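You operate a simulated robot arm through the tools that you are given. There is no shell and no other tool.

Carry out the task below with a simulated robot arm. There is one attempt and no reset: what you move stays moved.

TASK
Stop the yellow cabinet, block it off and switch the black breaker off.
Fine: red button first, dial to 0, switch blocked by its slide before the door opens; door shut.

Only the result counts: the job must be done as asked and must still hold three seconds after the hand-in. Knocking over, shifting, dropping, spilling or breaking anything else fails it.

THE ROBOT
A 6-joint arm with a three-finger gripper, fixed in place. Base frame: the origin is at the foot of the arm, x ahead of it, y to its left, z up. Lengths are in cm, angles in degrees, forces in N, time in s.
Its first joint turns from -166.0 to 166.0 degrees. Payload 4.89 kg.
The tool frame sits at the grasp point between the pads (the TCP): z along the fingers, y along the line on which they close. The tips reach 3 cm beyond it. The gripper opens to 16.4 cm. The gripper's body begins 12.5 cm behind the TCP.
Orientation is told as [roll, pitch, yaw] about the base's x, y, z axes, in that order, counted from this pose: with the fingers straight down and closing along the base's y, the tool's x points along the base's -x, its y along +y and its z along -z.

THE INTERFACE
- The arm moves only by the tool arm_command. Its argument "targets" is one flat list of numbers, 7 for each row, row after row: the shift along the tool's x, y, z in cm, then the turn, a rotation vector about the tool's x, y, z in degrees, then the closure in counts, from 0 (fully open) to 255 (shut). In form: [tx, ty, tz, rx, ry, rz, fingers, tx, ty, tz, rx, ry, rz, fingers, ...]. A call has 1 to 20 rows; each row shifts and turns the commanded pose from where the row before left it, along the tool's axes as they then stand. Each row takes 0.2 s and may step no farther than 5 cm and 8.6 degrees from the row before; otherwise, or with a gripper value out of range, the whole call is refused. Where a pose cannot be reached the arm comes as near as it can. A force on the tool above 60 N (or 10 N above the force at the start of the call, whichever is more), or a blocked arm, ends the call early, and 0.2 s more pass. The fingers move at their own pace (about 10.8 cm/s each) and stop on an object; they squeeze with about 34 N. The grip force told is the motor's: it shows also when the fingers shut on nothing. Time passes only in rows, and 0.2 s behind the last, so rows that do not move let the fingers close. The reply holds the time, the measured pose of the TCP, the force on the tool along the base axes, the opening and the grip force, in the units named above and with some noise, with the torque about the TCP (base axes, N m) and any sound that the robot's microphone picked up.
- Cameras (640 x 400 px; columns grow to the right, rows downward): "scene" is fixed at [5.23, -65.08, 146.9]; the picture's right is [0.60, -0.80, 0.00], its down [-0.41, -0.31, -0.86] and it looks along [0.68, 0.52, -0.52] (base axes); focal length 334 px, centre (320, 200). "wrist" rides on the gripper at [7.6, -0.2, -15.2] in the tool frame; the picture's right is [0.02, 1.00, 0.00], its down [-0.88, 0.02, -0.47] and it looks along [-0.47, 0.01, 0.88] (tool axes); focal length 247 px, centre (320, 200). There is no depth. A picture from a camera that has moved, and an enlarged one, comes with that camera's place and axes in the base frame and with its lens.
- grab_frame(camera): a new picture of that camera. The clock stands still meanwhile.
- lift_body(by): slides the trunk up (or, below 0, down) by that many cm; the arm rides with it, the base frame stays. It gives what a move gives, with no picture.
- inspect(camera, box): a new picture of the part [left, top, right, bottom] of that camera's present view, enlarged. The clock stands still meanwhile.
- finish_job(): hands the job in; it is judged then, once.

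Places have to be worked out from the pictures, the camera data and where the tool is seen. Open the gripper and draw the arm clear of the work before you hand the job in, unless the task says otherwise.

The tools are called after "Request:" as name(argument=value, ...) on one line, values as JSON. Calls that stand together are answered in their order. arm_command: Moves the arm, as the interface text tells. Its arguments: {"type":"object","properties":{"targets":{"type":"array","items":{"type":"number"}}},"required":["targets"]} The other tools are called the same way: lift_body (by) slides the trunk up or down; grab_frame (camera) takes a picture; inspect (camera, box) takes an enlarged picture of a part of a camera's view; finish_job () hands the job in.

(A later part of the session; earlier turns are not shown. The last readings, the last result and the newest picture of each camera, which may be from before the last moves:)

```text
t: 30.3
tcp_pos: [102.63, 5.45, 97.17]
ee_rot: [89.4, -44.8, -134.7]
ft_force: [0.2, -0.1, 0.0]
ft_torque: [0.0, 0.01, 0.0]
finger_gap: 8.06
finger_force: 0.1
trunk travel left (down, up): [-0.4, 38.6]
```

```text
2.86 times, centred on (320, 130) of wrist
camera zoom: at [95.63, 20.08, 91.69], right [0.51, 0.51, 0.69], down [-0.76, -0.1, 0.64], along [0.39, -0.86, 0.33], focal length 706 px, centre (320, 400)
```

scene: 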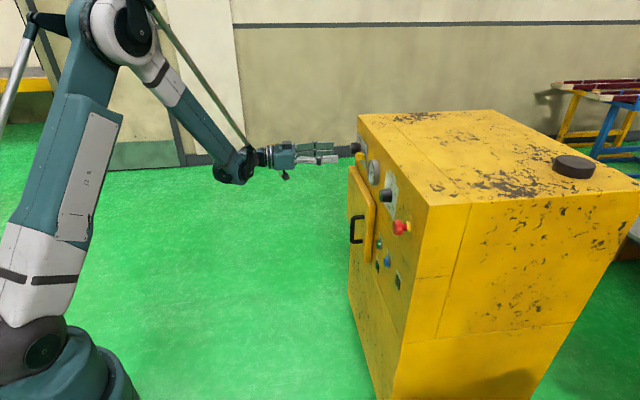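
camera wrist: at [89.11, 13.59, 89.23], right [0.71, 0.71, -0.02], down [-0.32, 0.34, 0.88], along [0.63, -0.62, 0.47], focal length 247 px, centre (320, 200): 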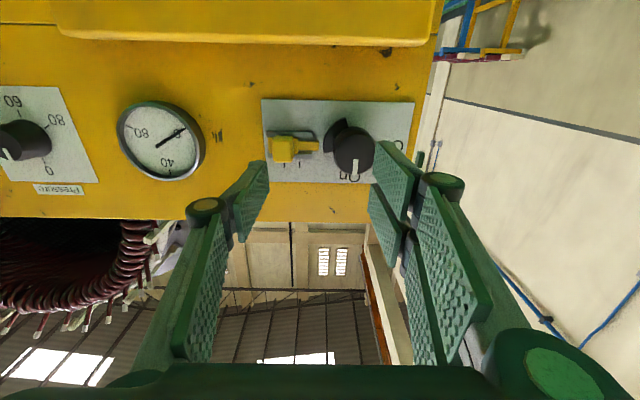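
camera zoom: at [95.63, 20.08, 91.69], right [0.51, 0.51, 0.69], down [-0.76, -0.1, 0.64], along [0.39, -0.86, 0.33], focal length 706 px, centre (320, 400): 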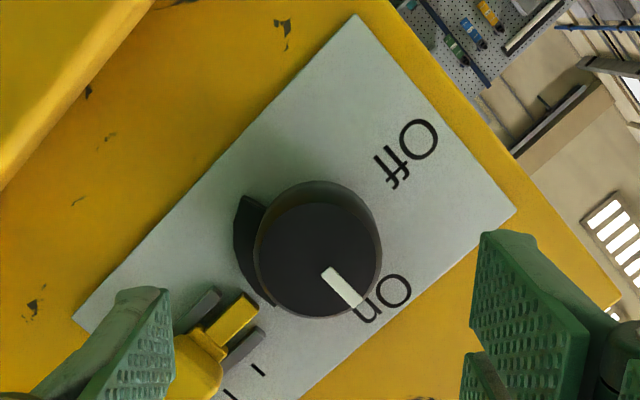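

The knob is well centred on the tool axis and the Off mark is 90° from On. I'll advance to n≈4.7 and close on it.

Request:
arm_command(targets=[0, 0, 2, 0, 0, 0, 130, 0, 0, 2, 0, 0, 0, 130, 0, 0, 2, 0, 0, 0, 130, 0, 0, 1, 0, 0, 0, 130, 0, 0, 1, 0, 0, 0, 130, 0, 0, 0.5, 0, 0, 0, 130, 0, 0, 0, 0, 0, 0, 130])

Request:
grab_frame(camera="wrist")

Request:
inspect(camera="scene", box=[300, 120, 400, 190])

```text
t: 31.9
tcp_pos: [108.53, -0.42, 97.03]
ee_rot: [89.4, -45.0, -134.6]
ft_force: [1.1, -0.8, 0.0]
ft_torque: [0.01, 0.01, -0.01]
finger_gap: 8.05
finger_force: 0.0
trunk travel left (down, up): [-0.4, 38.6]
```

```text
taken
camera wrist: at [101.51, 14.11, 91.55], right [0.52, 0.51, 0.69], down [-0.76, -0.1, 0.64], along [0.39, -0.86, 0.34], focal length 247 px, centre (320, 200)
```

wrist: 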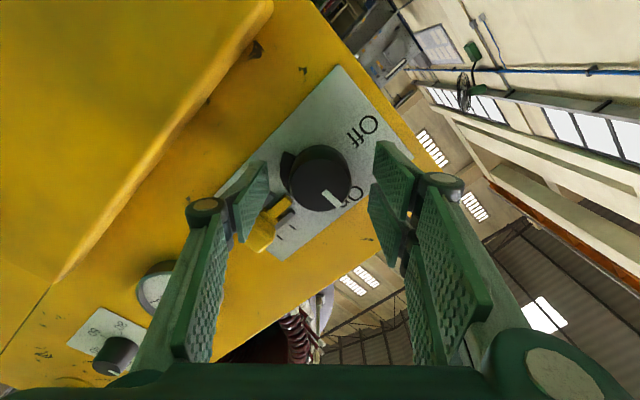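

```text
5.71 times, centred on (350, 155) of scene
camera zoom: at [5.23, -65.08, 146.9], right [0.6, -0.8, 0.0], down [-0.41, -0.31, -0.86], along [0.68, 0.52, -0.52], focal length 1910 px, centre (149, 457)
```

zoom: 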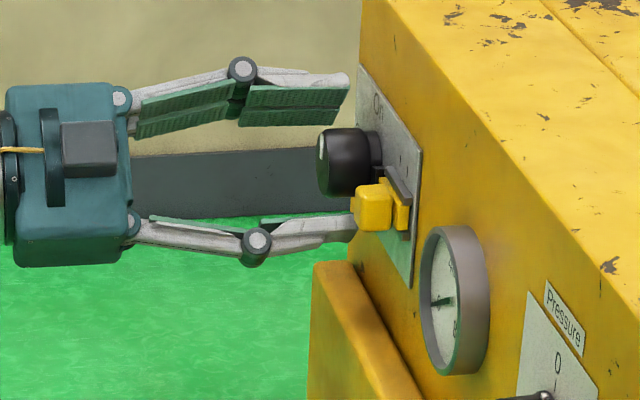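

The fingers straddle the knob with tips at n≈1.8 and clear of the yellow slide. I'll close.

Request:
arm_command(targets=[0, 0, 0, 0, 0, 0, 255, 0, 0, 0, 0, 0, 0, 255, 0, 0, 0, 0, 0, 0, 255, 0, 0, 0, 0, 0, 0, 255])

Request:
grab_frame(camera="wrist")

```text
t: 32.9
tcp_pos: [108.5, -0.5, 96.99]
ee_rot: [89.5, -45.0, -134.7]
ft_force: [1.3, -0.4, 0.3]
ft_torque: [-0.04, -0.04, 0.02]
finger_gap: 4.55
finger_force: 44.3
trunk travel left (down, up): [-0.4, 38.6]
```

```text
taken
camera wrist: at [101.51, 14.11, 91.54], right [0.52, 0.51, 0.69], down [-0.76, -0.1, 0.64], along [0.39, -0.86, 0.34], focal length 247 px, centre (320, 200)
```

wrist: 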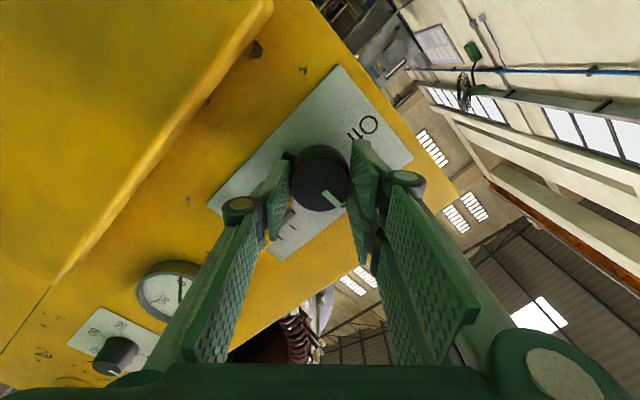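

Gripped at 4.55 cm with no side load. I'll turn counter-clockwise 34° first and look.

Request:
arm_command(targets=[0, 0, 0, 0, 0, -8.5, 255, 0, 0, 0, 0, 0, -8.5, 255, 0, 0, 0, 0, 0, -8.5, 255, 0, 0, 0, 0, 0, -8.5, 255])

Request:
grab_frame(camera="wrist")

```text
t: 33.9
tcp_pos: [108.77, -0.55, 97.12]
ee_rot: [87.6, -79.1, -132.7]
ft_force: [-38.3, 10.3, -25.0]
ft_torque: [0.54, 0.55, -0.72]
finger_gap: 4.54
finger_force: 45.0
trunk travel left (down, up): [-0.4, 38.6]
```

```text
taken
camera wrist: at [98.72, 11.27, 89.56], right [0.7, 0.69, 0.17], down [-0.43, 0.23, 0.87], along [0.57, -0.68, 0.46], focal length 247 px, centre (320, 200)
```

wrist: 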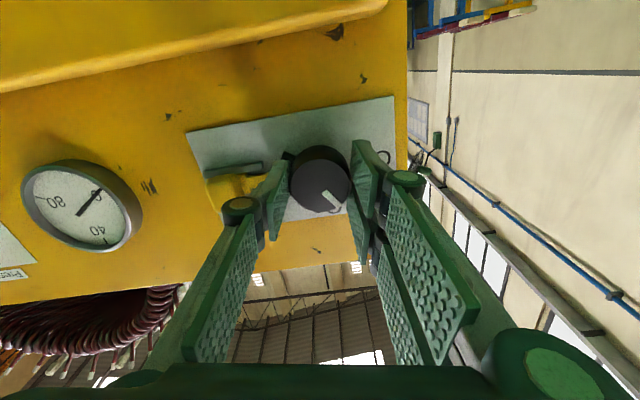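

The knob follows. I'll correct for the ~45 N load (slightly down, right and outward) and continue another 34°.

Request:
arm_command(targets=[0.08, -0.13, -0.08, 0, 0, -8.5, 255, 0, 0, 0, 0, 0, -8.5, 255, 0, 0, 0, 0, 0, -8.5, 255, 0, 0, 0, 0, 0, -8.5, 255])

Request:
grab_frame(camera="wrist")

```text
t: 34.9
tcp_pos: [108.71, -0.31, 97.02]
ee_rot: [-89.0, -66.8, 44.0]
ft_force: [14.6, 4.5, -2.6]
ft_torque: [0.16, 0.16, 0.11]
finger_gap: 4.55
finger_force: 44.9
trunk travel left (down, up): [-0.4, 38.6]
```

```text
taken
camera wrist: at [95.58, 8.1, 90.13], right [0.64, 0.65, -0.41], down [-0.07, 0.59, 0.81], along [0.76, -0.49, 0.42], focal length 247 px, centre (320, 200)
```

wrist: 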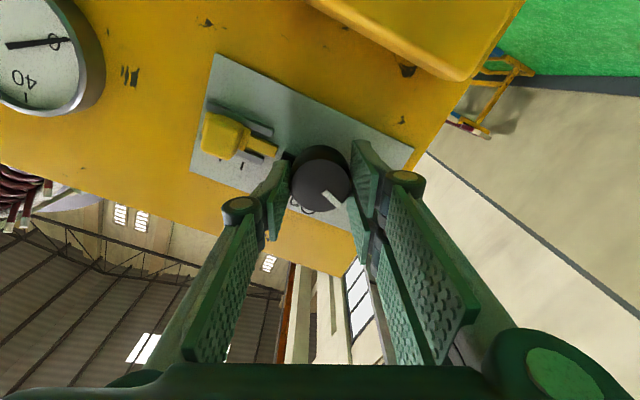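

68° turned with low load. I'll turn the remaining 22° to Off.

Request:
arm_command(targets=[0, 0, 0, 0, 0, -8.5, 255, 0, 0, 0, 0, 0, -8.5, 255, 0, 0, 0, 0, 0, -5.0, 255])

Request:
inspect(camera="wrist", box=[200, 40, 440, 240])

```text
t: 35.7
tcp_pos: [108.57, -0.45, 96.99]
ee_rot: [-89.4, -44.9, 44.4]
ft_force: [34.5, 1.3, 2.6]
ft_torque: [0.16, -0.2, 0.73]
finger_gap: 4.55
finger_force: 45.0
trunk travel left (down, up): [-0.4, 38.6]
```

```text
2.00 times, centred on (320, 140) of wrist
camera zoom: at [93.81, 6.43, 91.77], right [0.48, 0.49, -0.72], down [0.12, 0.78, 0.61], along [0.87, -0.38, 0.32], focal length 494 px, centre (320, 320)
```

zoom: 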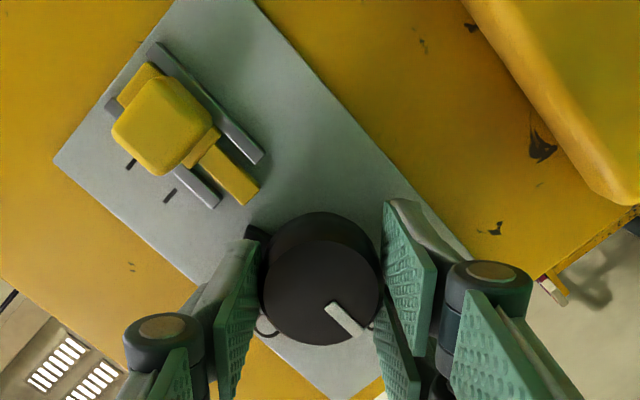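

The pointer now lies along the Off direction. I'll release, back off, and turn upright to verify.

Request:
arm_command(targets=[0, 0, 0, 0, 0, 0, 130, 0, 0, 0, 0, 0, 0, 130, 0, 0, -2, 0, 0, 0, 130, 0, 0, -2.5, 0, 0, 0, 130, 0, 0, -2.5, 0, 0, 0, 130, 0, 0, -2, 0, 0, 0, 130, 0, 0, 0, 0, 0, 7.5, 130, 0, 0, 0, 0, 0, 7.5, 130, 0, 0, 0, 0, 0, 7.5, 130, 0, 0, 0, 0, 0, 7.5, 130, 0, 0, 0, 0, 0, 7.5, 130, 0, 0, 0, 0, 0, 7.5, 130, 0, -3.5, 0, 0, 0, 0, 130])

Request:
inspect(camera="wrist", box=[220, 60, 430, 200])

```text
t: 38.5
tcp_pos: [99.69, 3.28, 97.07]
ee_rot: [10.4, -89.7, -55.5]
ft_force: [0.6, 0.4, -0.4]
ft_torque: [-0.08, -0.06, -0.08]
finger_gap: 8.01
finger_force: 0.1
trunk travel left (down, up): [-0.4, 38.6]
```

```text
2.86 times, centred on (325, 130) of wrist
camera zoom: at [88.78, 14.12, 89.47], right [0.71, 0.71, -0.02], down [-0.32, 0.34, 0.88], along [0.63, -0.62, 0.47], focal length 706 px, centre (306, 400)
```

zoom: 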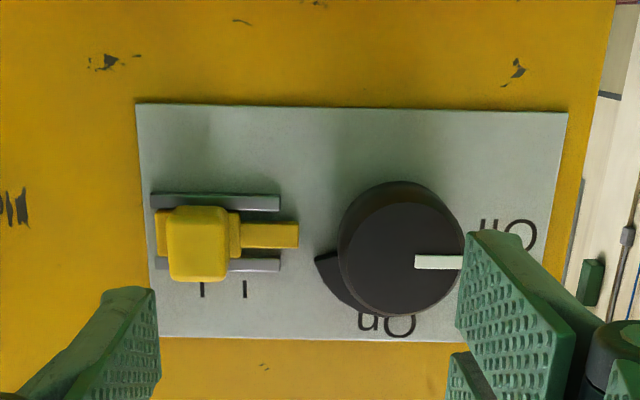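

The switch is at Off and the collar sector now clears the slide tongue. The yellow tab spans s≈51.5–53.8 at z≈96.9. I'll close the fingers and place them to its right (s≈49.4), then push it toward the knob.

Request:
arm_command(targets=[0.15, -3.7, 0, 0, 0, 0, 255, 0, -3.6, 0, 0, 0, 0, 255, 0, 0, 0, 0, 0, 0, 255, 0, 0, 3, 0, 0, 0, 255, 0, 0, 3, 0, 0, 0, 255, 0, 0, 1.5, 0, 0, 0, 255, 0, 0, 0, 0, 0, 0, 255])

Request:
grab_frame(camera="wrist")

Request:
inspect(camera="scene", box=[310, 120, 410, 190])

```text
t: 40.1
tcp_pos: [99.95, -7.03, 97.28]
ee_rot: [1.9, -89.6, -47.1]
ft_force: [-0.6, -0.6, 0.2]
ft_torque: [0.01, 0.02, -0.02]
finger_gap: 0.0
finger_force: 34.0
trunk travel left (down, up): [-0.4, 38.6]
```

```text
taken
camera wrist: at [89.12, 3.68, 89.59], right [0.71, 0.71, -0.02], down [-0.32, 0.34, 0.88], along [0.63, -0.62, 0.47], focal length 247 px, centre (320, 200)
```

wrist: 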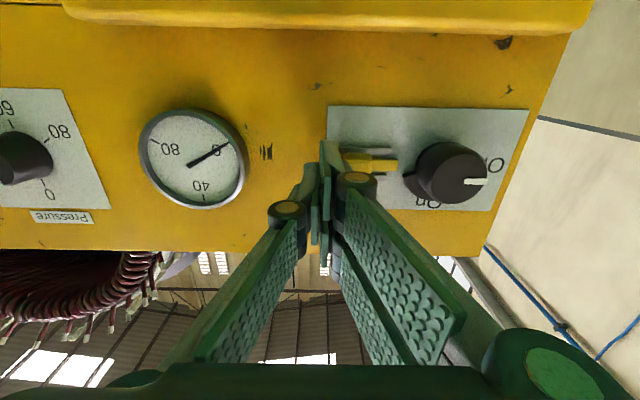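

```text
5.71 times, centred on (360, 155) of scene
camera zoom: at [5.23, -65.08, 146.9], right [0.6, -0.8, 0.0], down [-0.41, -0.31, -0.86], along [0.68, 0.52, -0.52], focal length 1910 px, centre (91, 457)
```

zoom: 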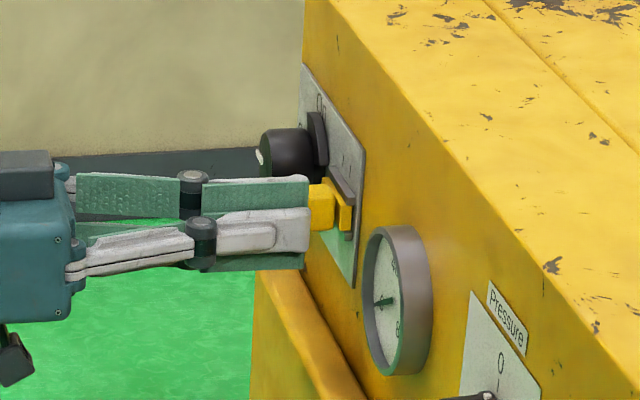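

The tips are at n≈3.2, about 0.9 cm to the right of the tab by my estimate. I'll advance slowly another 1.8 cm and watch for contact.

Request:
arm_command(targets=[0.3, -0.1, 0.6, 0, 0, 0, 255, 0, 0, 0.6, 0, 0, 0, 255, 0, 0, 0.6, 0, 0, 0, 255])

Request:
inspect(camera="wrist", box=[260, 90, 460, 230])

Request:
inspect(camera="scene", box=[310, 120, 410, 190])

```text
t: 40.9
tcp_pos: [101.16, -8.45, 96.83]
ee_rot: [2.1, -89.6, -47.2]
ft_force: [0.0, 0.5, -0.2]
ft_torque: [0.0, 0.04, -0.01]
finger_gap: 0.0
finger_force: 34.0
trunk travel left (down, up): [-0.4, 38.6]
```

```text
2.86 times, centred on (360, 160) of wrist
camera zoom: at [90.23, 2.26, 89.25], right [0.71, 0.71, -0.02], down [-0.32, 0.34, 0.88], along [0.63, -0.62, 0.47], focal length 706 px, centre (206, 314)
```

zoom: 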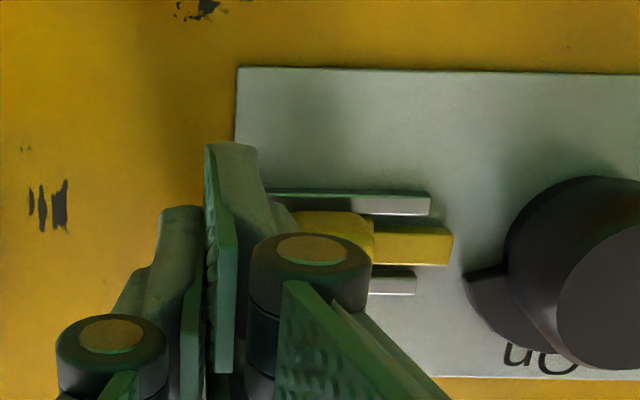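

```text
5.71 times, centred on (360, 155) of scene
camera zoom: at [5.23, -65.08, 146.9], right [0.6, -0.8, 0.0], down [-0.41, -0.31, -0.86], along [0.68, 0.52, -0.52], focal length 1910 px, centre (91, 457)
```

zoom: 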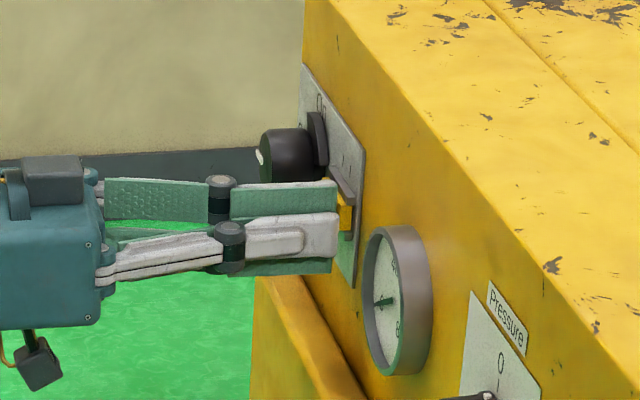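

The tips are beside the tab with no contact. Now I'll push along +s in small steps.

Request:
arm_command(targets=[0, 0.4, 0, 0, 0, 0, 255, 0, 0.4, 0, 0, 0, 0, 255, 0, 0.4, 0, 0, 0, 0, 255, 0, 0.4, 0, 0, 0, 0, 255])

Request:
inspect(camera="wrist", box=[260, 90, 460, 230])

```text
t: 41.9
tcp_pos: [102.23, -7.25, 96.72]
ee_rot: [2.6, -89.5, -47.7]
ft_force: [-0.1, -1.8, 1.1]
ft_torque: [0.01, 0.0, -0.01]
finger_gap: 0.0
finger_force: 34.0
trunk travel left (down, up): [-0.4, 38.6]
```

```text
2.86 times, centred on (360, 160) of wrist
camera zoom: at [91.3, 3.36, 89.03], right [0.71, 0.71, -0.02], down [-0.32, 0.34, 0.88], along [0.63, -0.62, 0.47], focal length 706 px, centre (206, 314)
```

zoom: 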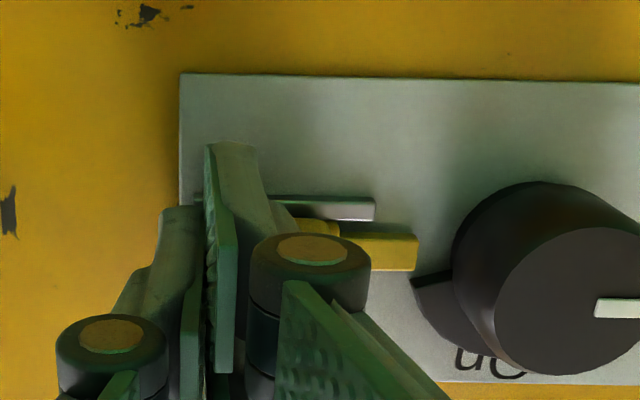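

The tongue has moved about 0.65 cm relative to the rails with almost no force. I'll push about 1 cm more in small steps.

Request:
arm_command(targets=[0, 0.35, 0, 0, 0, 0, 255, 0, 0.35, 0, 0, 0, 0, 255, 0, 0.3, 0, 0, 0, 0, 255])

Request:
inspect(camera="wrist", box=[260, 90, 460, 230])

```text
t: 42.7
tcp_pos: [102.9, -6.5, 96.55]
ee_rot: [2.8, -89.6, -47.7]
ft_force: [0.3, -0.8, -0.1]
ft_torque: [0.01, 0.0, -0.02]
finger_gap: 0.0
finger_force: 34.2
trunk travel left (down, up): [-0.4, 38.6]
```

```text
2.86 times, centred on (360, 160) of wrist
camera zoom: at [91.95, 4.07, 88.92], right [0.71, 0.71, -0.02], down [-0.32, 0.34, 0.88], along [0.63, -0.62, 0.47], focal length 706 px, centre (206, 314)
```

zoom: 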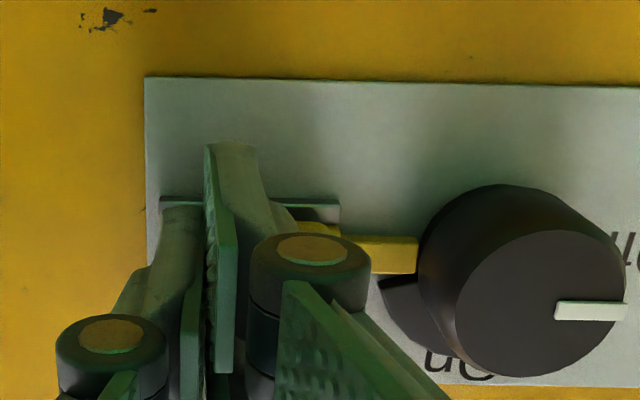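

The tongue has gone about 1.65 cm and is now alongside the collar. I'll nudge a little further to find the end stop.

Request:
arm_command(targets=[0, 0.15, 0, 0, 0, 0, 255, 0, 0.15, 0, 0, 0, 0, 255])

Request:
inspect(camera="wrist", box=[260, 90, 460, 230])

```text
t: 43.3
tcp_pos: [102.93, -6.56, 96.58]
ee_rot: [6.8, -89.7, -51.9]
ft_force: [-16.5, -9.0, -7.7]
ft_torque: [0.02, 0.12, -0.16]
finger_gap: 0.0
finger_force: 34.0
trunk travel left (down, up): [-0.4, 38.6]
```

```text
2.86 times, centred on (360, 160) of wrist
camera zoom: at [92.05, 4.15, 88.95], right [0.71, 0.7, -0.02], down [-0.32, 0.34, 0.88], along [0.63, -0.62, 0.47], focal length 706 px, centre (206, 314)
```

zoom: 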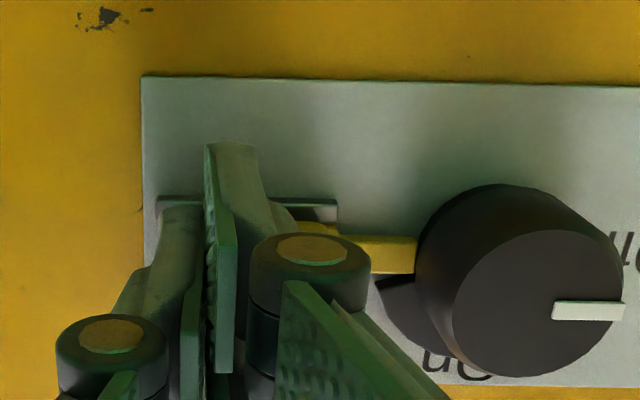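

The side force rose to about 19 N without movement, so the slide is at its end stop. I'll ease off, back away and check it.

Request:
arm_command(targets=[0, -0.6, 0, 0, 0, 0, 255, 0, -0.4, 0, 0, 0, 0, 255, 0, 0, -2, 0, 0, 0, 255, 0, 0, -3, 0, 0, 0, 255, 0, 0, -4, 0, 0, 0, 255, 0, 3, 0, 0, 0, 0, 200])

Request:
grab_frame(camera="wrist")

Request:
inspect(camera="wrist", box=[220, 70, 420, 200])

Request:
inspect(camera="scene", box=[310, 120, 410, 190])

```text
t: 44.7
tcp_pos: [98.1, 1.62, 96.5]
ee_rot: [4.7, -89.6, -49.8]
ft_force: [-0.1, -1.7, -0.6]
ft_torque: [0.02, 0.03, 0.12]
finger_gap: 3.57
finger_force: 0.3
trunk travel left (down, up): [-0.4, 38.6]
```

```text
taken
camera wrist: at [87.2, 12.26, 88.84], right [0.71, 0.71, -0.02], down [-0.32, 0.34, 0.88], along [0.63, -0.62, 0.47], focal length 247 px, centre (320, 200)
```

wrist: 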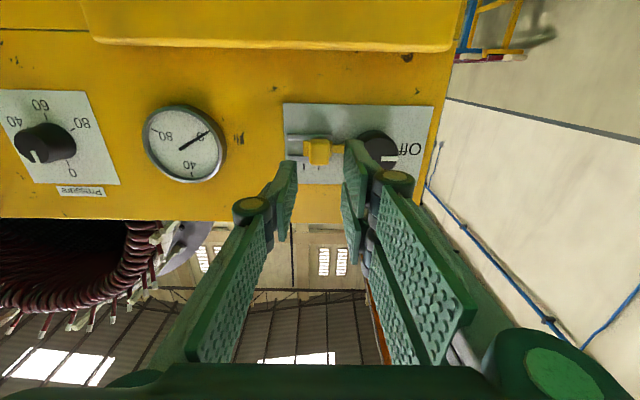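

```text
3.08 times, centred on (320, 135) of wrist
camera zoom: at [87.2, 12.26, 88.84], right [0.71, 0.71, -0.02], down [-0.32, 0.34, 0.88], along [0.63, -0.62, 0.47], focal length 760 px, centre (320, 400)
```

zoom: 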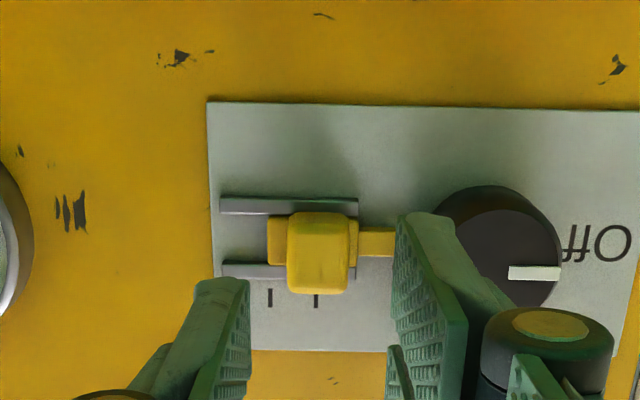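

```text
5.71 times, centred on (360, 155) of scene
camera zoom: at [5.23, -65.08, 146.9], right [0.6, -0.8, 0.0], down [-0.41, -0.31, -0.86], along [0.68, 0.52, -0.52], focal length 1910 px, centre (91, 457)
```

zoom: 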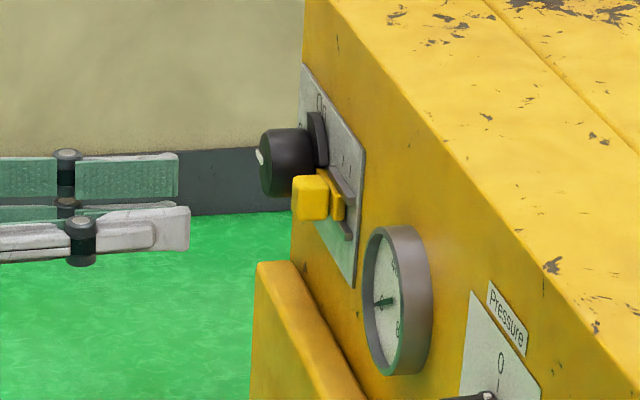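

The slide is at the second tick with the switch at Off, and the gauge reads 0. Now the door: I'll move toward s≈39, step back to n≈18 and descend to see the handle.

Request:
arm_command(targets=[0, -4, -1.5, 0, 0, 0, 130, 0, -4, -1.5, 0, 0, 0, 130, 0, -4, -1.5, 0, 0, 0, 130, 2, -3, 0, 0, 0, 0, 130, 4, 0, 0, 0, 0, 0, 130, 4, 0, 0, 0, 0, 0, 130, 4, 0, 0, 0, 0, 0, 130, 4, 0, 0, 0, 0, 0, 130, 3, 0, 0, 0, 0, 0, 130])

Request:
grab_frame(camera="wrist")

Request:
grab_frame(camera="scene")

```text
t: 46.7
tcp_pos: [89.33, -4.5, 80.85]
ee_rot: [4.3, -89.5, -49.5]
ft_force: [-1.7, -0.4, 1.4]
ft_torque: [0.09, 0.16, 0.17]
finger_gap: 8.05
finger_force: 0.1
out of reach, approached as far as the arm can: row 7, 8, 9
trunk travel left (down, up): [-0.4, 38.6]
```

```text
taken
camera wrist: at [78.42, 6.28, 73.22], right [0.71, 0.7, -0.02], down [-0.31, 0.34, 0.89], along [0.63, -0.62, 0.46], focal length 247 px, centre (320, 200)
```

wrist: 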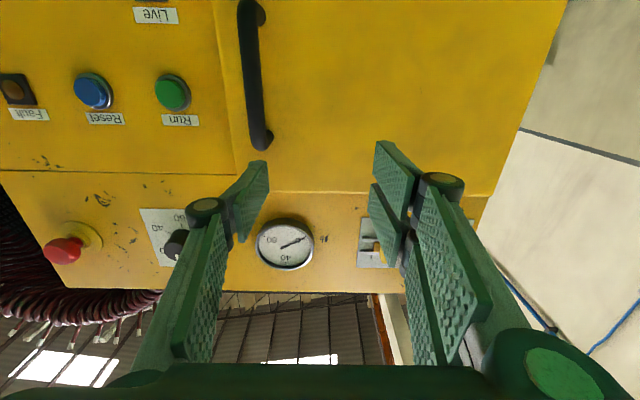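

```text
taken
```

scene: 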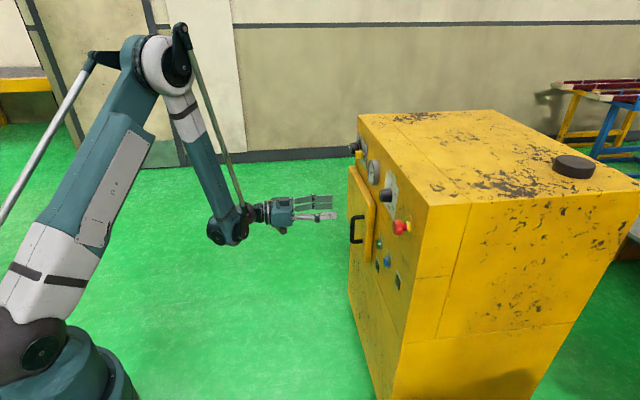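

The handle is a vertical bar at s≈38.1, z≈69–79.5, n≈6, and the door spans s≈33–65.5 with its hinge on the far left. The arm can't get lower with a level tool, so I'll pitch the tool 30° downward, which raises the wrist, and then move in front of the handle.

Request:
arm_command(targets=[0, 0, 0, 0, 7.5, 0, 130, 0, 0, 0, 0, 7.5, 0, 130, 0, 0, 0, 0, 7.5, 0, 130, 0, 0, 0, 0, 7.5, 0, 130, 2.4, -2.8, 1.4, 0, 0, 0, 130, 2.4, -2.8, 1.4, 0, 0, 0, 130, 0, 0, 0, 0, 0, 0, 130])

Request:
grab_frame(camera="wrist")

Request:
inspect(camera="scene", box=[270, 140, 430, 280])

```text
t: 48.3
tcp_pos: [85.32, -8.55, 75.26]
ee_rot: [0.0, -59.7, -45.1]
ft_force: [-0.3, -0.8, 0.2]
ft_torque: [-0.01, -0.03, -0.01]
finger_gap: 8.04
finger_force: 0.1
trunk travel left (down, up): [-0.4, 38.6]
```

```text
taken
camera wrist: at [73.17, 3.35, 76.25], right [0.7, 0.71, -0.02], down [0.04, -0.01, 1.0], along [0.71, -0.7, -0.04], focal length 247 px, centre (320, 200)
```

wrist: 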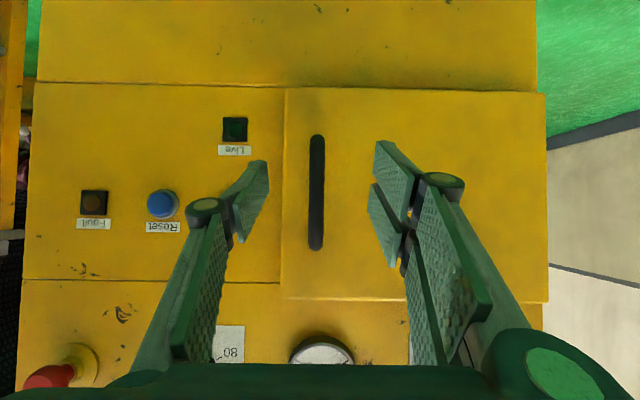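

```text
2.86 times, centred on (350, 210) of scene
camera zoom: at [5.23, -65.08, 146.9], right [0.6, -0.8, 0.0], down [-0.41, -0.31, -0.86], along [0.68, 0.52, -0.52], focal length 955 px, centre (234, 171)
```

zoom: 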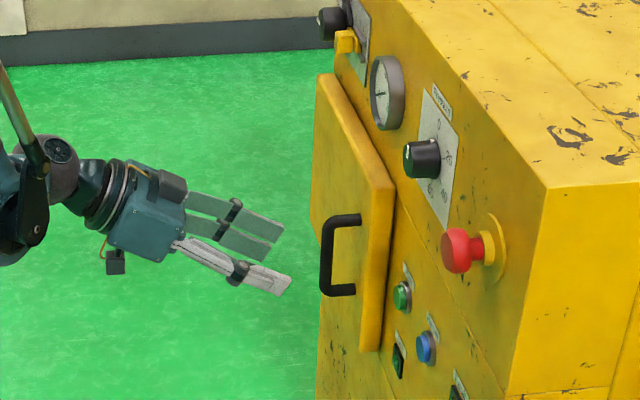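

With this pitch the camera looks square at the panel. The handle bar is at s≈37.8, z≈68.5–80, n≈7, and the door spans z≈62–87. The TCP is at s≈38.2, n≈15.5, so I'll advance horizontally about 8 cm to straddle the bar.

Request:
arm_command(targets=[-1.0, -0.3, 1.75, 0, 0, 0, 130, -1.0, 0, 1.75, 0, 0, 0, 130, -1.0, 0, 1.75, 0, 0, 0, 130, -0.5, 0, 0.87, 0, 0, 0, 130, -0.5, 0, 0.87, 0, 0, 0, 130, 0, 0, 0, 0, 0, 0, 130])

Request:
grab_frame(camera="wrist")

Request:
inspect(camera="scene", box=[270, 140, 430, 280])

```text
t: 49.7
tcp_pos: [90.9, -14.27, 74.95]
ee_rot: [0.0, -59.7, -45.1]
ft_force: [0.4, -0.3, 0.6]
ft_torque: [0.01, 0.0, 0.01]
finger_gap: 8.05
finger_force: 0.0
trunk travel left (down, up): [-0.4, 38.6]
```

```text
taken
camera wrist: at [78.78, -2.37, 75.97], right [0.7, 0.71, -0.02], down [0.04, -0.01, 1.0], along [0.71, -0.7, -0.04], focal length 247 px, centre (320, 200)
```

wrist: 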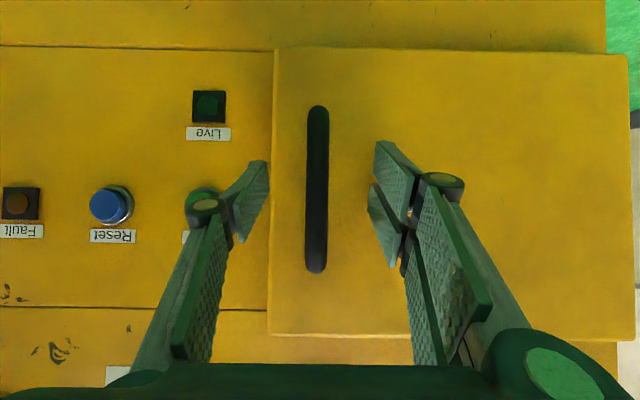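

```text
2.86 times, centred on (350, 210) of scene
camera zoom: at [5.23, -65.08, 146.9], right [0.6, -0.8, 0.0], down [-0.41, -0.31, -0.86], along [0.68, 0.52, -0.52], focal length 955 px, centre (234, 171)
```

zoom: 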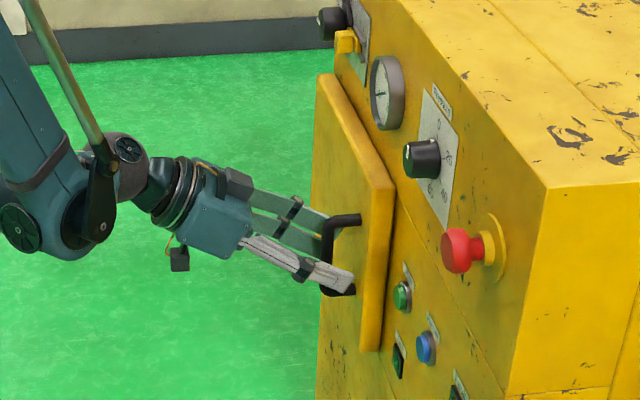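

The bar is between the fingers. I'll close on the handle.

Request:
arm_command(targets=[0, 0, 0, 0, 0, 0, 255, 0, 0, 0, 0, 0, 0, 255, 0, 0, 0, 0, 0, 0, 255, 0, 0, 0, 0, 0, 0, 255, 0, 0, 0, 0, 0, 0, 255])

Request:
inspect(camera="scene", box=[270, 140, 430, 280])

```text
t: 50.9
tcp_pos: [90.76, -14.35, 74.96]
ee_rot: [0.0, -59.5, -45.2]
ft_force: [-29.4, -18.9, -13.2]
ft_torque: [0.23, -0.07, -0.26]
finger_gap: 1.48
finger_force: 44.7
trunk travel left (down, up): [-0.4, 38.6]
```

```text
2.86 times, centred on (350, 210) of scene
camera zoom: at [5.23, -65.08, 146.9], right [0.6, -0.8, 0.0], down [-0.41, -0.31, -0.86], along [0.68, 0.52, -0.52], focal length 955 px, centre (234, 171)
```

zoom: 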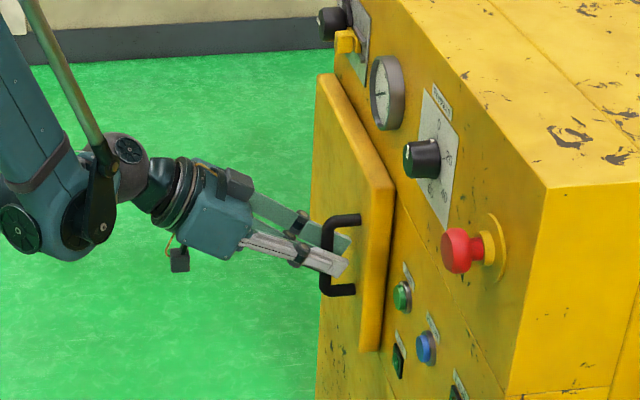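

Gripped at 1.5 cm. I'll relieve the side load by 0.2 cm, then start pulling the door along its arc (hinge near s≈65), turning the tool with it, and watch the force.

Request:
arm_command(targets=[0, -0.2, 0, 0, 0, 0, 255, 0.58, 0.28, -1.0, 2.16, 0, 1.25, 255, 0.59, 0.34, -1.03, 2.17, 0, 1.25, 255])

Request:
inspect(camera="scene", box=[270, 140, 430, 280])

```text
t: 51.7
tcp_pos: [89.72, -12.42, 74.98]
ee_rot: [0.0, -59.5, -50.2]
ft_force: [-21.9, -12.2, -32.1]
ft_torque: [0.71, -0.16, -0.13]
finger_gap: 1.51
finger_force: 44.5
trunk travel left (down, up): [-0.4, 38.6]
```

```text
2.86 times, centred on (350, 210) of scene
camera zoom: at [5.23, -65.08, 146.9], right [0.6, -0.8, 0.0], down [-0.41, -0.31, -0.86], along [0.68, 0.52, -0.52], focal length 955 px, centre (234, 171)
```

zoom: 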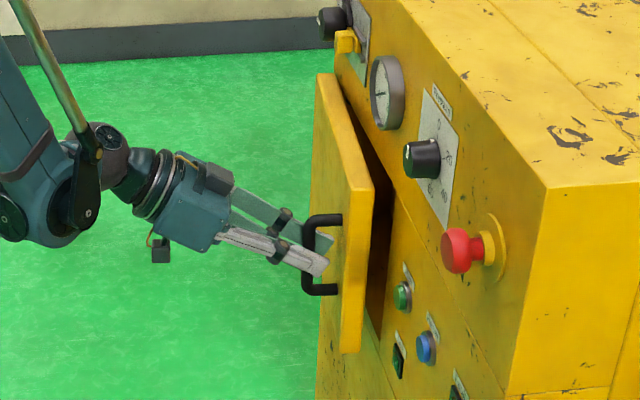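

The door is opening (about 5°). I'll correct slightly for the 30 N loads and continue along the arc by 20° more.

Request:
arm_command(targets=[1.28, 0.5, -1.97, 4.33, 0, 2.5, 255, 1.17, 0.6, -2.03, 4.33, 0, 2.5, 255, 1.17, 0.6, -2.03, 4.33, 0, 2.5, 255])

Request:
inspect(camera="scene", box=[270, 140, 430, 280])

```text
t: 52.5
tcp_pos: [87.31, -5.47, 74.97]
ee_rot: [-0.3, -59.6, -64.6]
ft_force: [54.9, 11.8, -26.9]
ft_torque: [0.96, -1.73, 0.18]
finger_gap: 1.48
finger_force: 45.2
trunk travel left (down, up): [-0.4, 38.6]
```

```text
2.86 times, centred on (350, 210) of scene
camera zoom: at [5.23, -65.08, 146.9], right [0.6, -0.8, 0.0], down [-0.41, -0.31, -0.86], along [0.68, 0.52, -0.52], focal length 955 px, centre (234, 171)
```

zoom: 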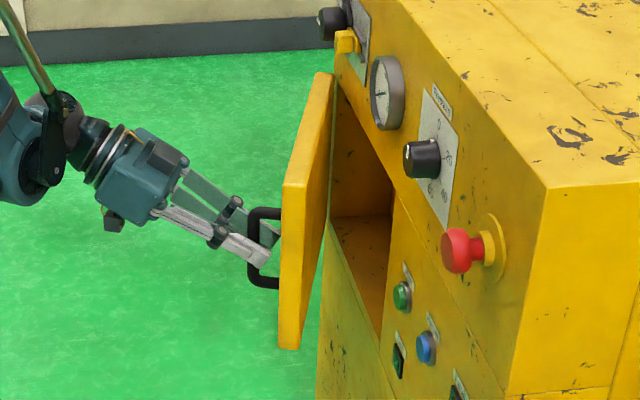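

Door at about 20°, with side load near the limit because my arc was slightly off. The readings fit a hinge at s≈64.5, n≈1.2, so I'll correct and continue 15°.

Request:
arm_command(targets=[0.14, 0.33, -0.05, 0, 0, 0, 255, 1.15, 0.65, -1.99, 4.33, 0, 2.5, 255, 1.15, 0.65, -1.99, 4.33, 0, 2.5, 255])

```text
t: 53.3
tcp_pos: [86.67, -0.81, 74.95]
ee_rot: [-0.4, -59.7, -74.8]
ft_force: [24.9, 0.2, -4.2]
ft_torque: [0.48, -1.6, -0.03]
finger_gap: 1.49
finger_force: 45.0
trunk travel left (down, up): [-0.4, 38.6]
```

Loads are low now at about 30°. I'll continue to about 50°.

Request:
arm_command(targets=[1.15, 0.8, -1.99, 4.33, 0, 2.5, 255, 1.15, 0.67, -1.99, 4.33, 0, 2.5, 255, 1.15, 0.67, -1.99, 4.33, 0, 2.5, 255, 1.15, 0.67, -1.99, 4.33, 0, 2.5, 255])

Request:
grab_frame(camera="scene")

Request:
grab_frame(camera="wrist")

```text
t: 54.4
tcp_pos: [87.63, 8.61, 75.04]
ee_rot: [-1.0, -59.5, -94.2]
ft_force: [-17.3, 4.1, 11.9]
ft_torque: [0.23, -1.08, -0.22]
finger_gap: 1.53
finger_force: 45.1
trunk travel left (down, up): [-0.4, 38.6]
stopped in row 4: the force on the tool passed its limit at 68 N (the readings are from after the stop); the commanded pose is now the measured one
```

```text
taken
```

scene: 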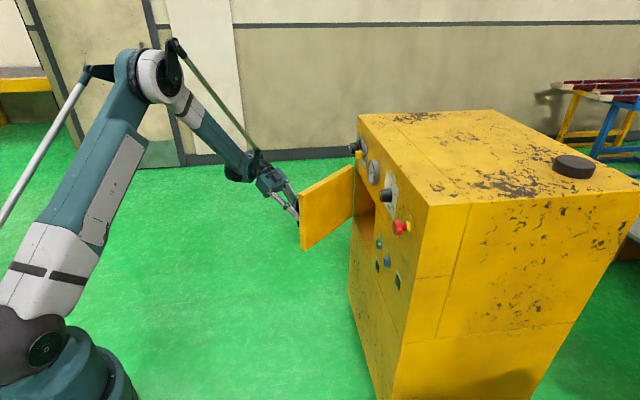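

```text
taken
camera wrist: at [89.04, 25.52, 75.95], right [1.0, -0.08, -0.03], down [0.03, -0.04, 1.0], along [-0.08, -1.0, -0.04], focal length 247 px, centre (320, 200)
```

wrist: 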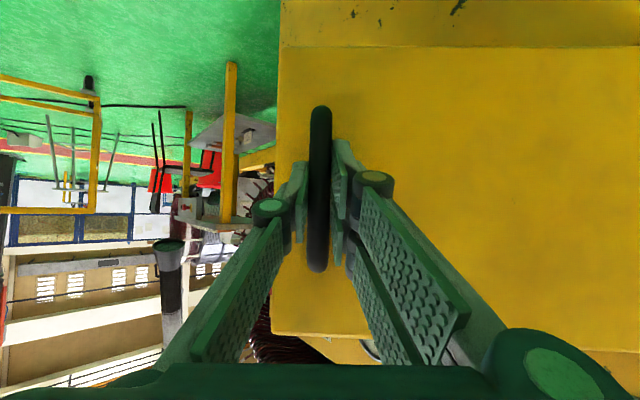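

Stopped at about 45–50° on a force spike. All measured handle positions fit a hinge at s≈67.1, n≈-0.1 with radius 30.2, so I'll use that arc and continue in smaller steps.

Request:
arm_command(targets=[1.28, 0.6, -2.22, 3.46, 0, 2.0, 255, 1.28, 0.63, -2.22, 3.46, 0, 2.0, 255])

```text
t: 54.8
tcp_pos: [88.33, 10.46, 74.95]
ee_rot: [-0.9, -59.4, -97.1]
ft_force: [-17.2, 5.2, 9.2]
ft_torque: [-0.87, -0.95, -0.2]
finger_gap: 1.54
finger_force: 45.3
out of reach, approached as far as the arm can: row 1, 2
trunk travel left (down, up): [-0.4, 38.6]
stopped in row 2: the force on the tool passed its limit at 87 N (the readings are from after the stop); the commanded pose is now the measured one
```

The arm can't fold closer to pull further; the door is at about 49°. I'll release the handle, back off up and away, and then push the door further open from its inner side.

Request:
arm_command(targets=[0, 0, 0, 0, 0, 0, 130, 0, 0, 0, 0, 0, 0, 130, 0, 0, 0, 0, 0, 0, 130])

Request:
grab_frame(camera="wrist")

Request:
inspect(camera="scene", box=[220, 130, 420, 270])

```text
t: 55.6
tcp_pos: [88.35, 10.48, 74.76]
ee_rot: [-1.0, -59.4, -97.1]
ft_force: [0.4, 0.3, 0.1]
ft_torque: [0.0, 0.02, 0.02]
finger_gap: 8.04
finger_force: 0.0
trunk travel left (down, up): [-0.4, 38.6]
```

```text
taken
camera wrist: at [90.58, 27.25, 75.92], right [0.99, -0.13, -0.03], down [0.02, -0.05, 1.0], along [-0.13, -0.99, -0.04], focal length 247 px, centre (320, 200)
```

wrist: 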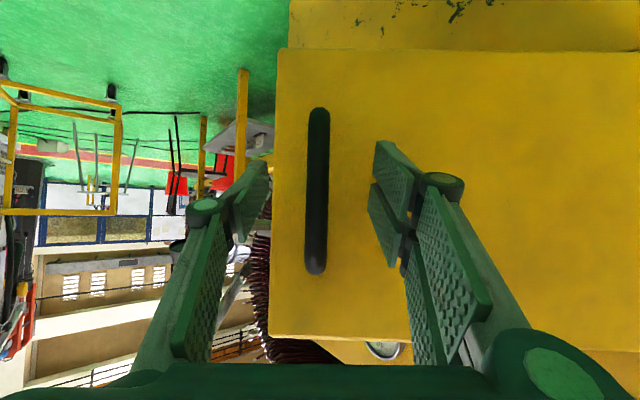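

```text
2.86 times, centred on (320, 200) of scene
camera zoom: at [5.23, -65.08, 146.9], right [0.6, -0.8, 0.0], down [-0.41, -0.31, -0.86], along [0.68, 0.52, -0.52], focal length 955 px, centre (320, 200)
```

zoom: 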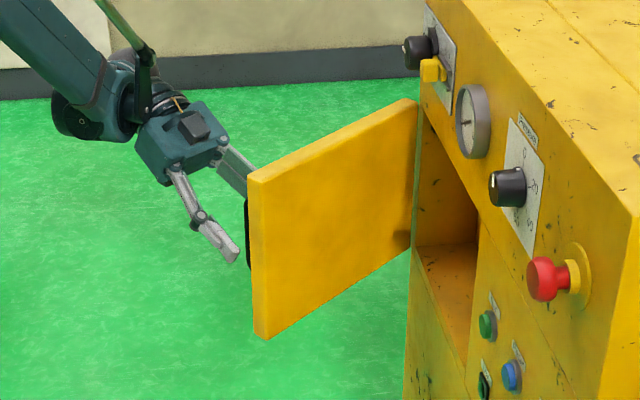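

The door holds at about 49°. I'll retreat along the tool axis, rise above the door top (z≈87) and turn the tool back to face the panel.

Request:
arm_command(targets=[0, 0, -3, 0, 0, 0, 130, 0, 0, -3, 0, 0, 0, 130, -3.46, 0, -2, 0, 0, 0, 130, -3.46, 0, -2, 0, 0, 0, 130, -3.46, 0, -2, 0, 0, 0, 130, -3.46, 0, -2, 0, 0, 0, 130, -3.46, 0, -2, 0, 0, 0, 130, 0, 0, 0, -6.43, 0, -3.71, 200, 0, 0, 0, -6.43, 0, -3.71, 255, 0, 0, 0, -6.43, 0, -3.71, 255, 0, 0, 0, -6.43, 0, -3.71, 255, 0, 0, 0, -6.43, 0, -3.71, 255, 0, 0, 0, -6.43, 0, -3.71, 255, 0, 0, 0, -6.43, 0, -3.71, 255])

Request:
grab_frame(camera="scene")

Request:
grab_frame(camera="wrist")

```text
t: 58.6
tcp_pos: [90.8, 11.92, 97.89]
ee_rot: [0.3, -59.3, -46.1]
ft_force: [1.4, 0.5, -1.0]
ft_torque: [-0.17, -0.01, -0.2]
finger_gap: 0.0
finger_force: 33.3
out of reach, approached as far as the arm can: row 1, 2, 3, 4
trunk travel left (down, up): [-0.4, 38.6]
```

```text
taken
```

scene: 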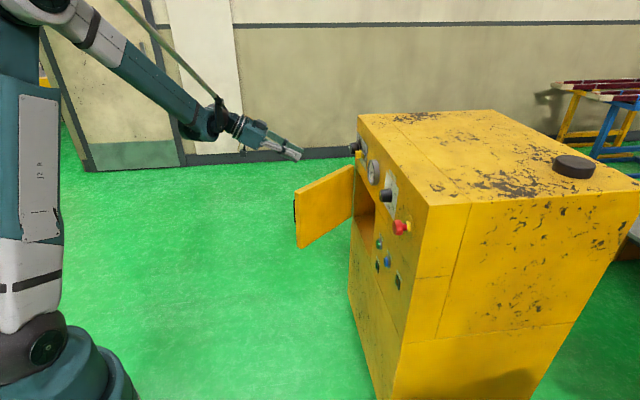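

```text
taken
camera wrist: at [78.84, 23.97, 98.97], right [0.71, 0.7, -0.02], down [0.04, -0.02, 1.0], along [0.7, -0.71, -0.04], focal length 247 px, centre (320, 200)
```

wrist: 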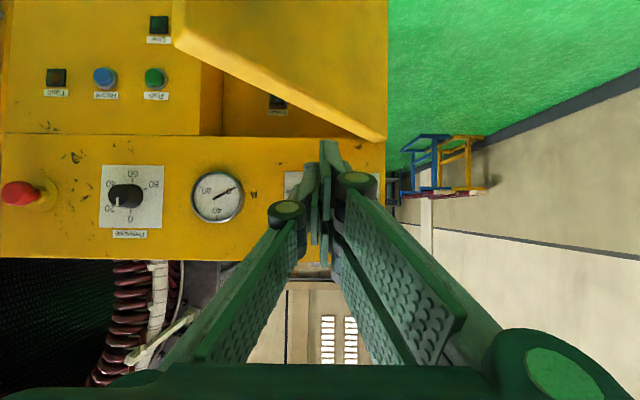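

From up here I can just see something inside. I'll move right to s≈37, n≈20 and descend to look straight into the open compartment past the door edge.

Request:
arm_command(targets=[-0.6, -3.9, 1.0, 0, 0, 0, 255, -0.6, -3.9, 1.0, 0, 0, 0, 255, -0.6, -3.9, 1.0, 0, 0, 0, 255, -0.6, -3.9, 1.0, 0, 0, 0, 255, -0.6, -3.9, 1.0, 0, 0, 0, 255, 3.46, 0, 2, 0, 0, 0, 255, 3.46, 0, 2, 0, 0, 0, 255, 3.46, 0, 2, 0, 0, 0, 255])

Request:
grab_frame(camera="wrist")

Request:
grab_frame(camera="scene")

```text
t: 60.4
tcp_pos: [80.31, -5.72, 85.88]
ee_rot: [0.6, -59.2, -46.4]
ft_force: [-2.2, -0.3, 1.1]
ft_torque: [0.09, -0.05, 0.19]
finger_gap: 0.0
finger_force: 34.3
trunk travel left (down, up): [-0.4, 38.6]
```

```text
taken
camera wrist: at [68.34, 6.27, 86.96], right [0.71, 0.7, -0.01], down [0.04, -0.02, 1.0], along [0.7, -0.71, -0.04], focal length 247 px, centre (320, 200)
```

wrist: 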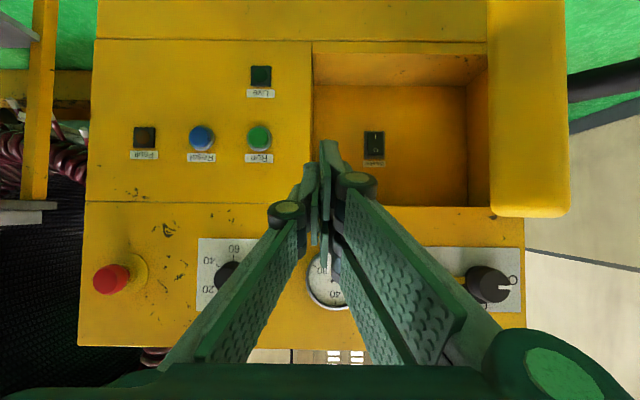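

```text
taken
```

scene: 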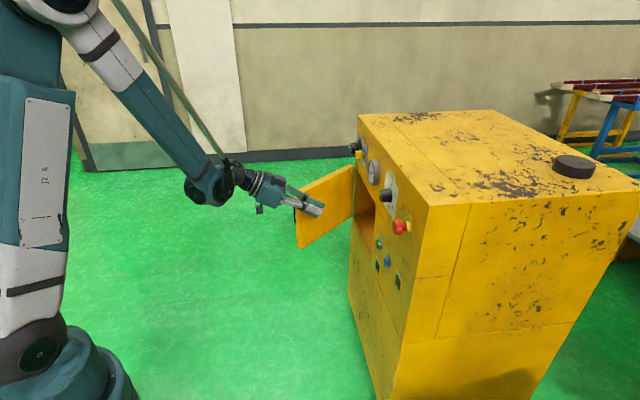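

The compartment is visible with one black breaker on its back wall. I'll zoom in on it.

Request:
inspect(camera="wrist", box=[340, 110, 410, 180])

Request:
inspect(camera="wrist", box=[300, 30, 580, 230])

```text
5.71 times, centred on (375, 145) of wrist
camera zoom: at [68.34, 6.27, 86.96], right [0.71, 0.7, -0.01], down [0.04, -0.02, 1.0], along [0.7, -0.71, -0.04], focal length 1411 px, centre (6, 514)
```

zoom: 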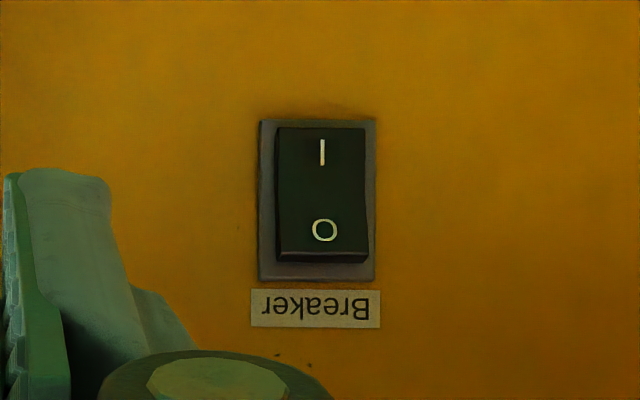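

```text
2.00 times, centred on (440, 130) of wrist
camera zoom: at [68.34, 6.27, 86.96], right [0.71, 0.7, -0.01], down [0.04, -0.02, 1.0], along [0.7, -0.71, -0.04], focal length 494 px, centre (80, 340)
```

zoom: 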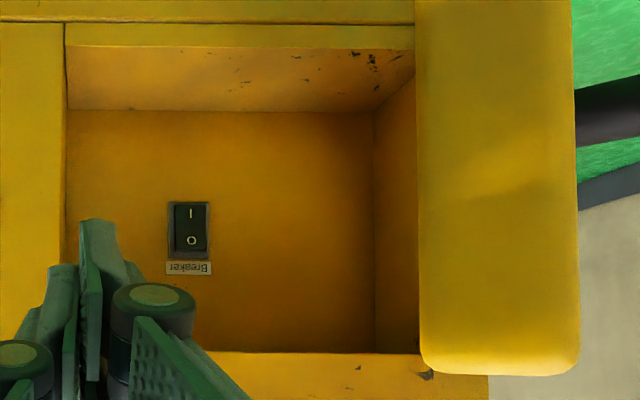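

The breaker is a rocker: its O half is at the top, standing proud, so it is On, and it sits at about s≈46.7, z≈74.4, on a back wall about 10 cm deep. The half-open door would crowd the arm, so I'll point the tool straight down and push the door wider from inside, first turning the tool here.

Request:
arm_command(targets=[0, 0, 0, 0, 8.5, 0, 255, 0, 0, 0, 0, 8.5, 0, 255, 0, 0, 0, 0, 8.5, 0, 255, 0, 0, 0, 0, 8.5, 0, 255, 0, 0, 0, 0, 8.5, 0, 255, 0, 0, 0, 0, 8.5, 0, 255, 0, 0, 0, 0, 8.2, 0, 255])

Request:
grab_frame(camera="wrist")

Request:
grab_frame(camera="scene")

```text
t: 62.0
tcp_pos: [80.71, -5.77, 85.81]
ee_rot: [0.2, 0.1, -45.9]
ft_force: [-1.8, 1.3, 1.1]
ft_torque: [-0.18, -0.17, 0.01]
finger_gap: 0.0
finger_force: 34.3
trunk travel left (down, up): [-0.4, 38.6]
```

```text
taken
camera wrist: at [75.2, -0.44, 101.06], right [0.7, 0.71, 0.0], down [0.63, -0.62, 0.47], along [0.34, -0.33, -0.88], focal length 247 px, centre (320, 200)
```

wrist: 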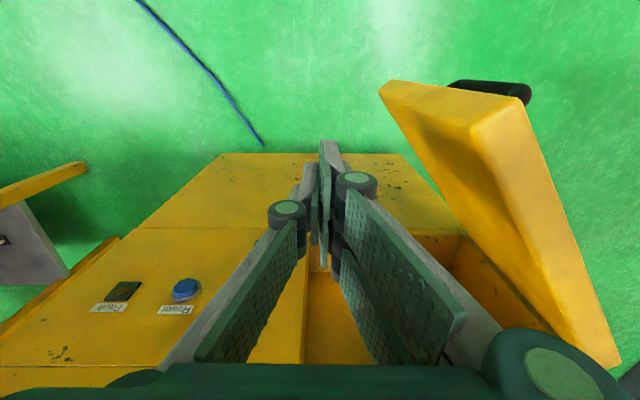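

```text
taken
```

scene: 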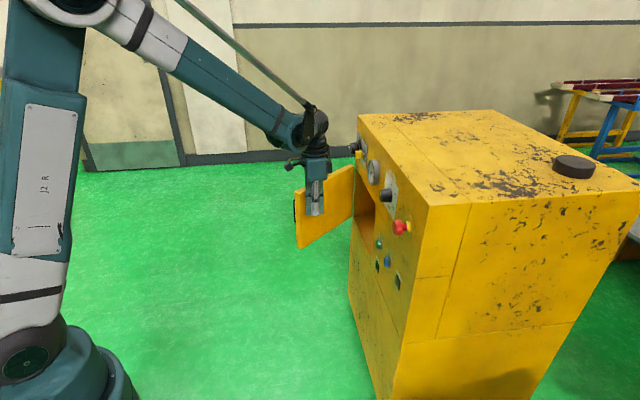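

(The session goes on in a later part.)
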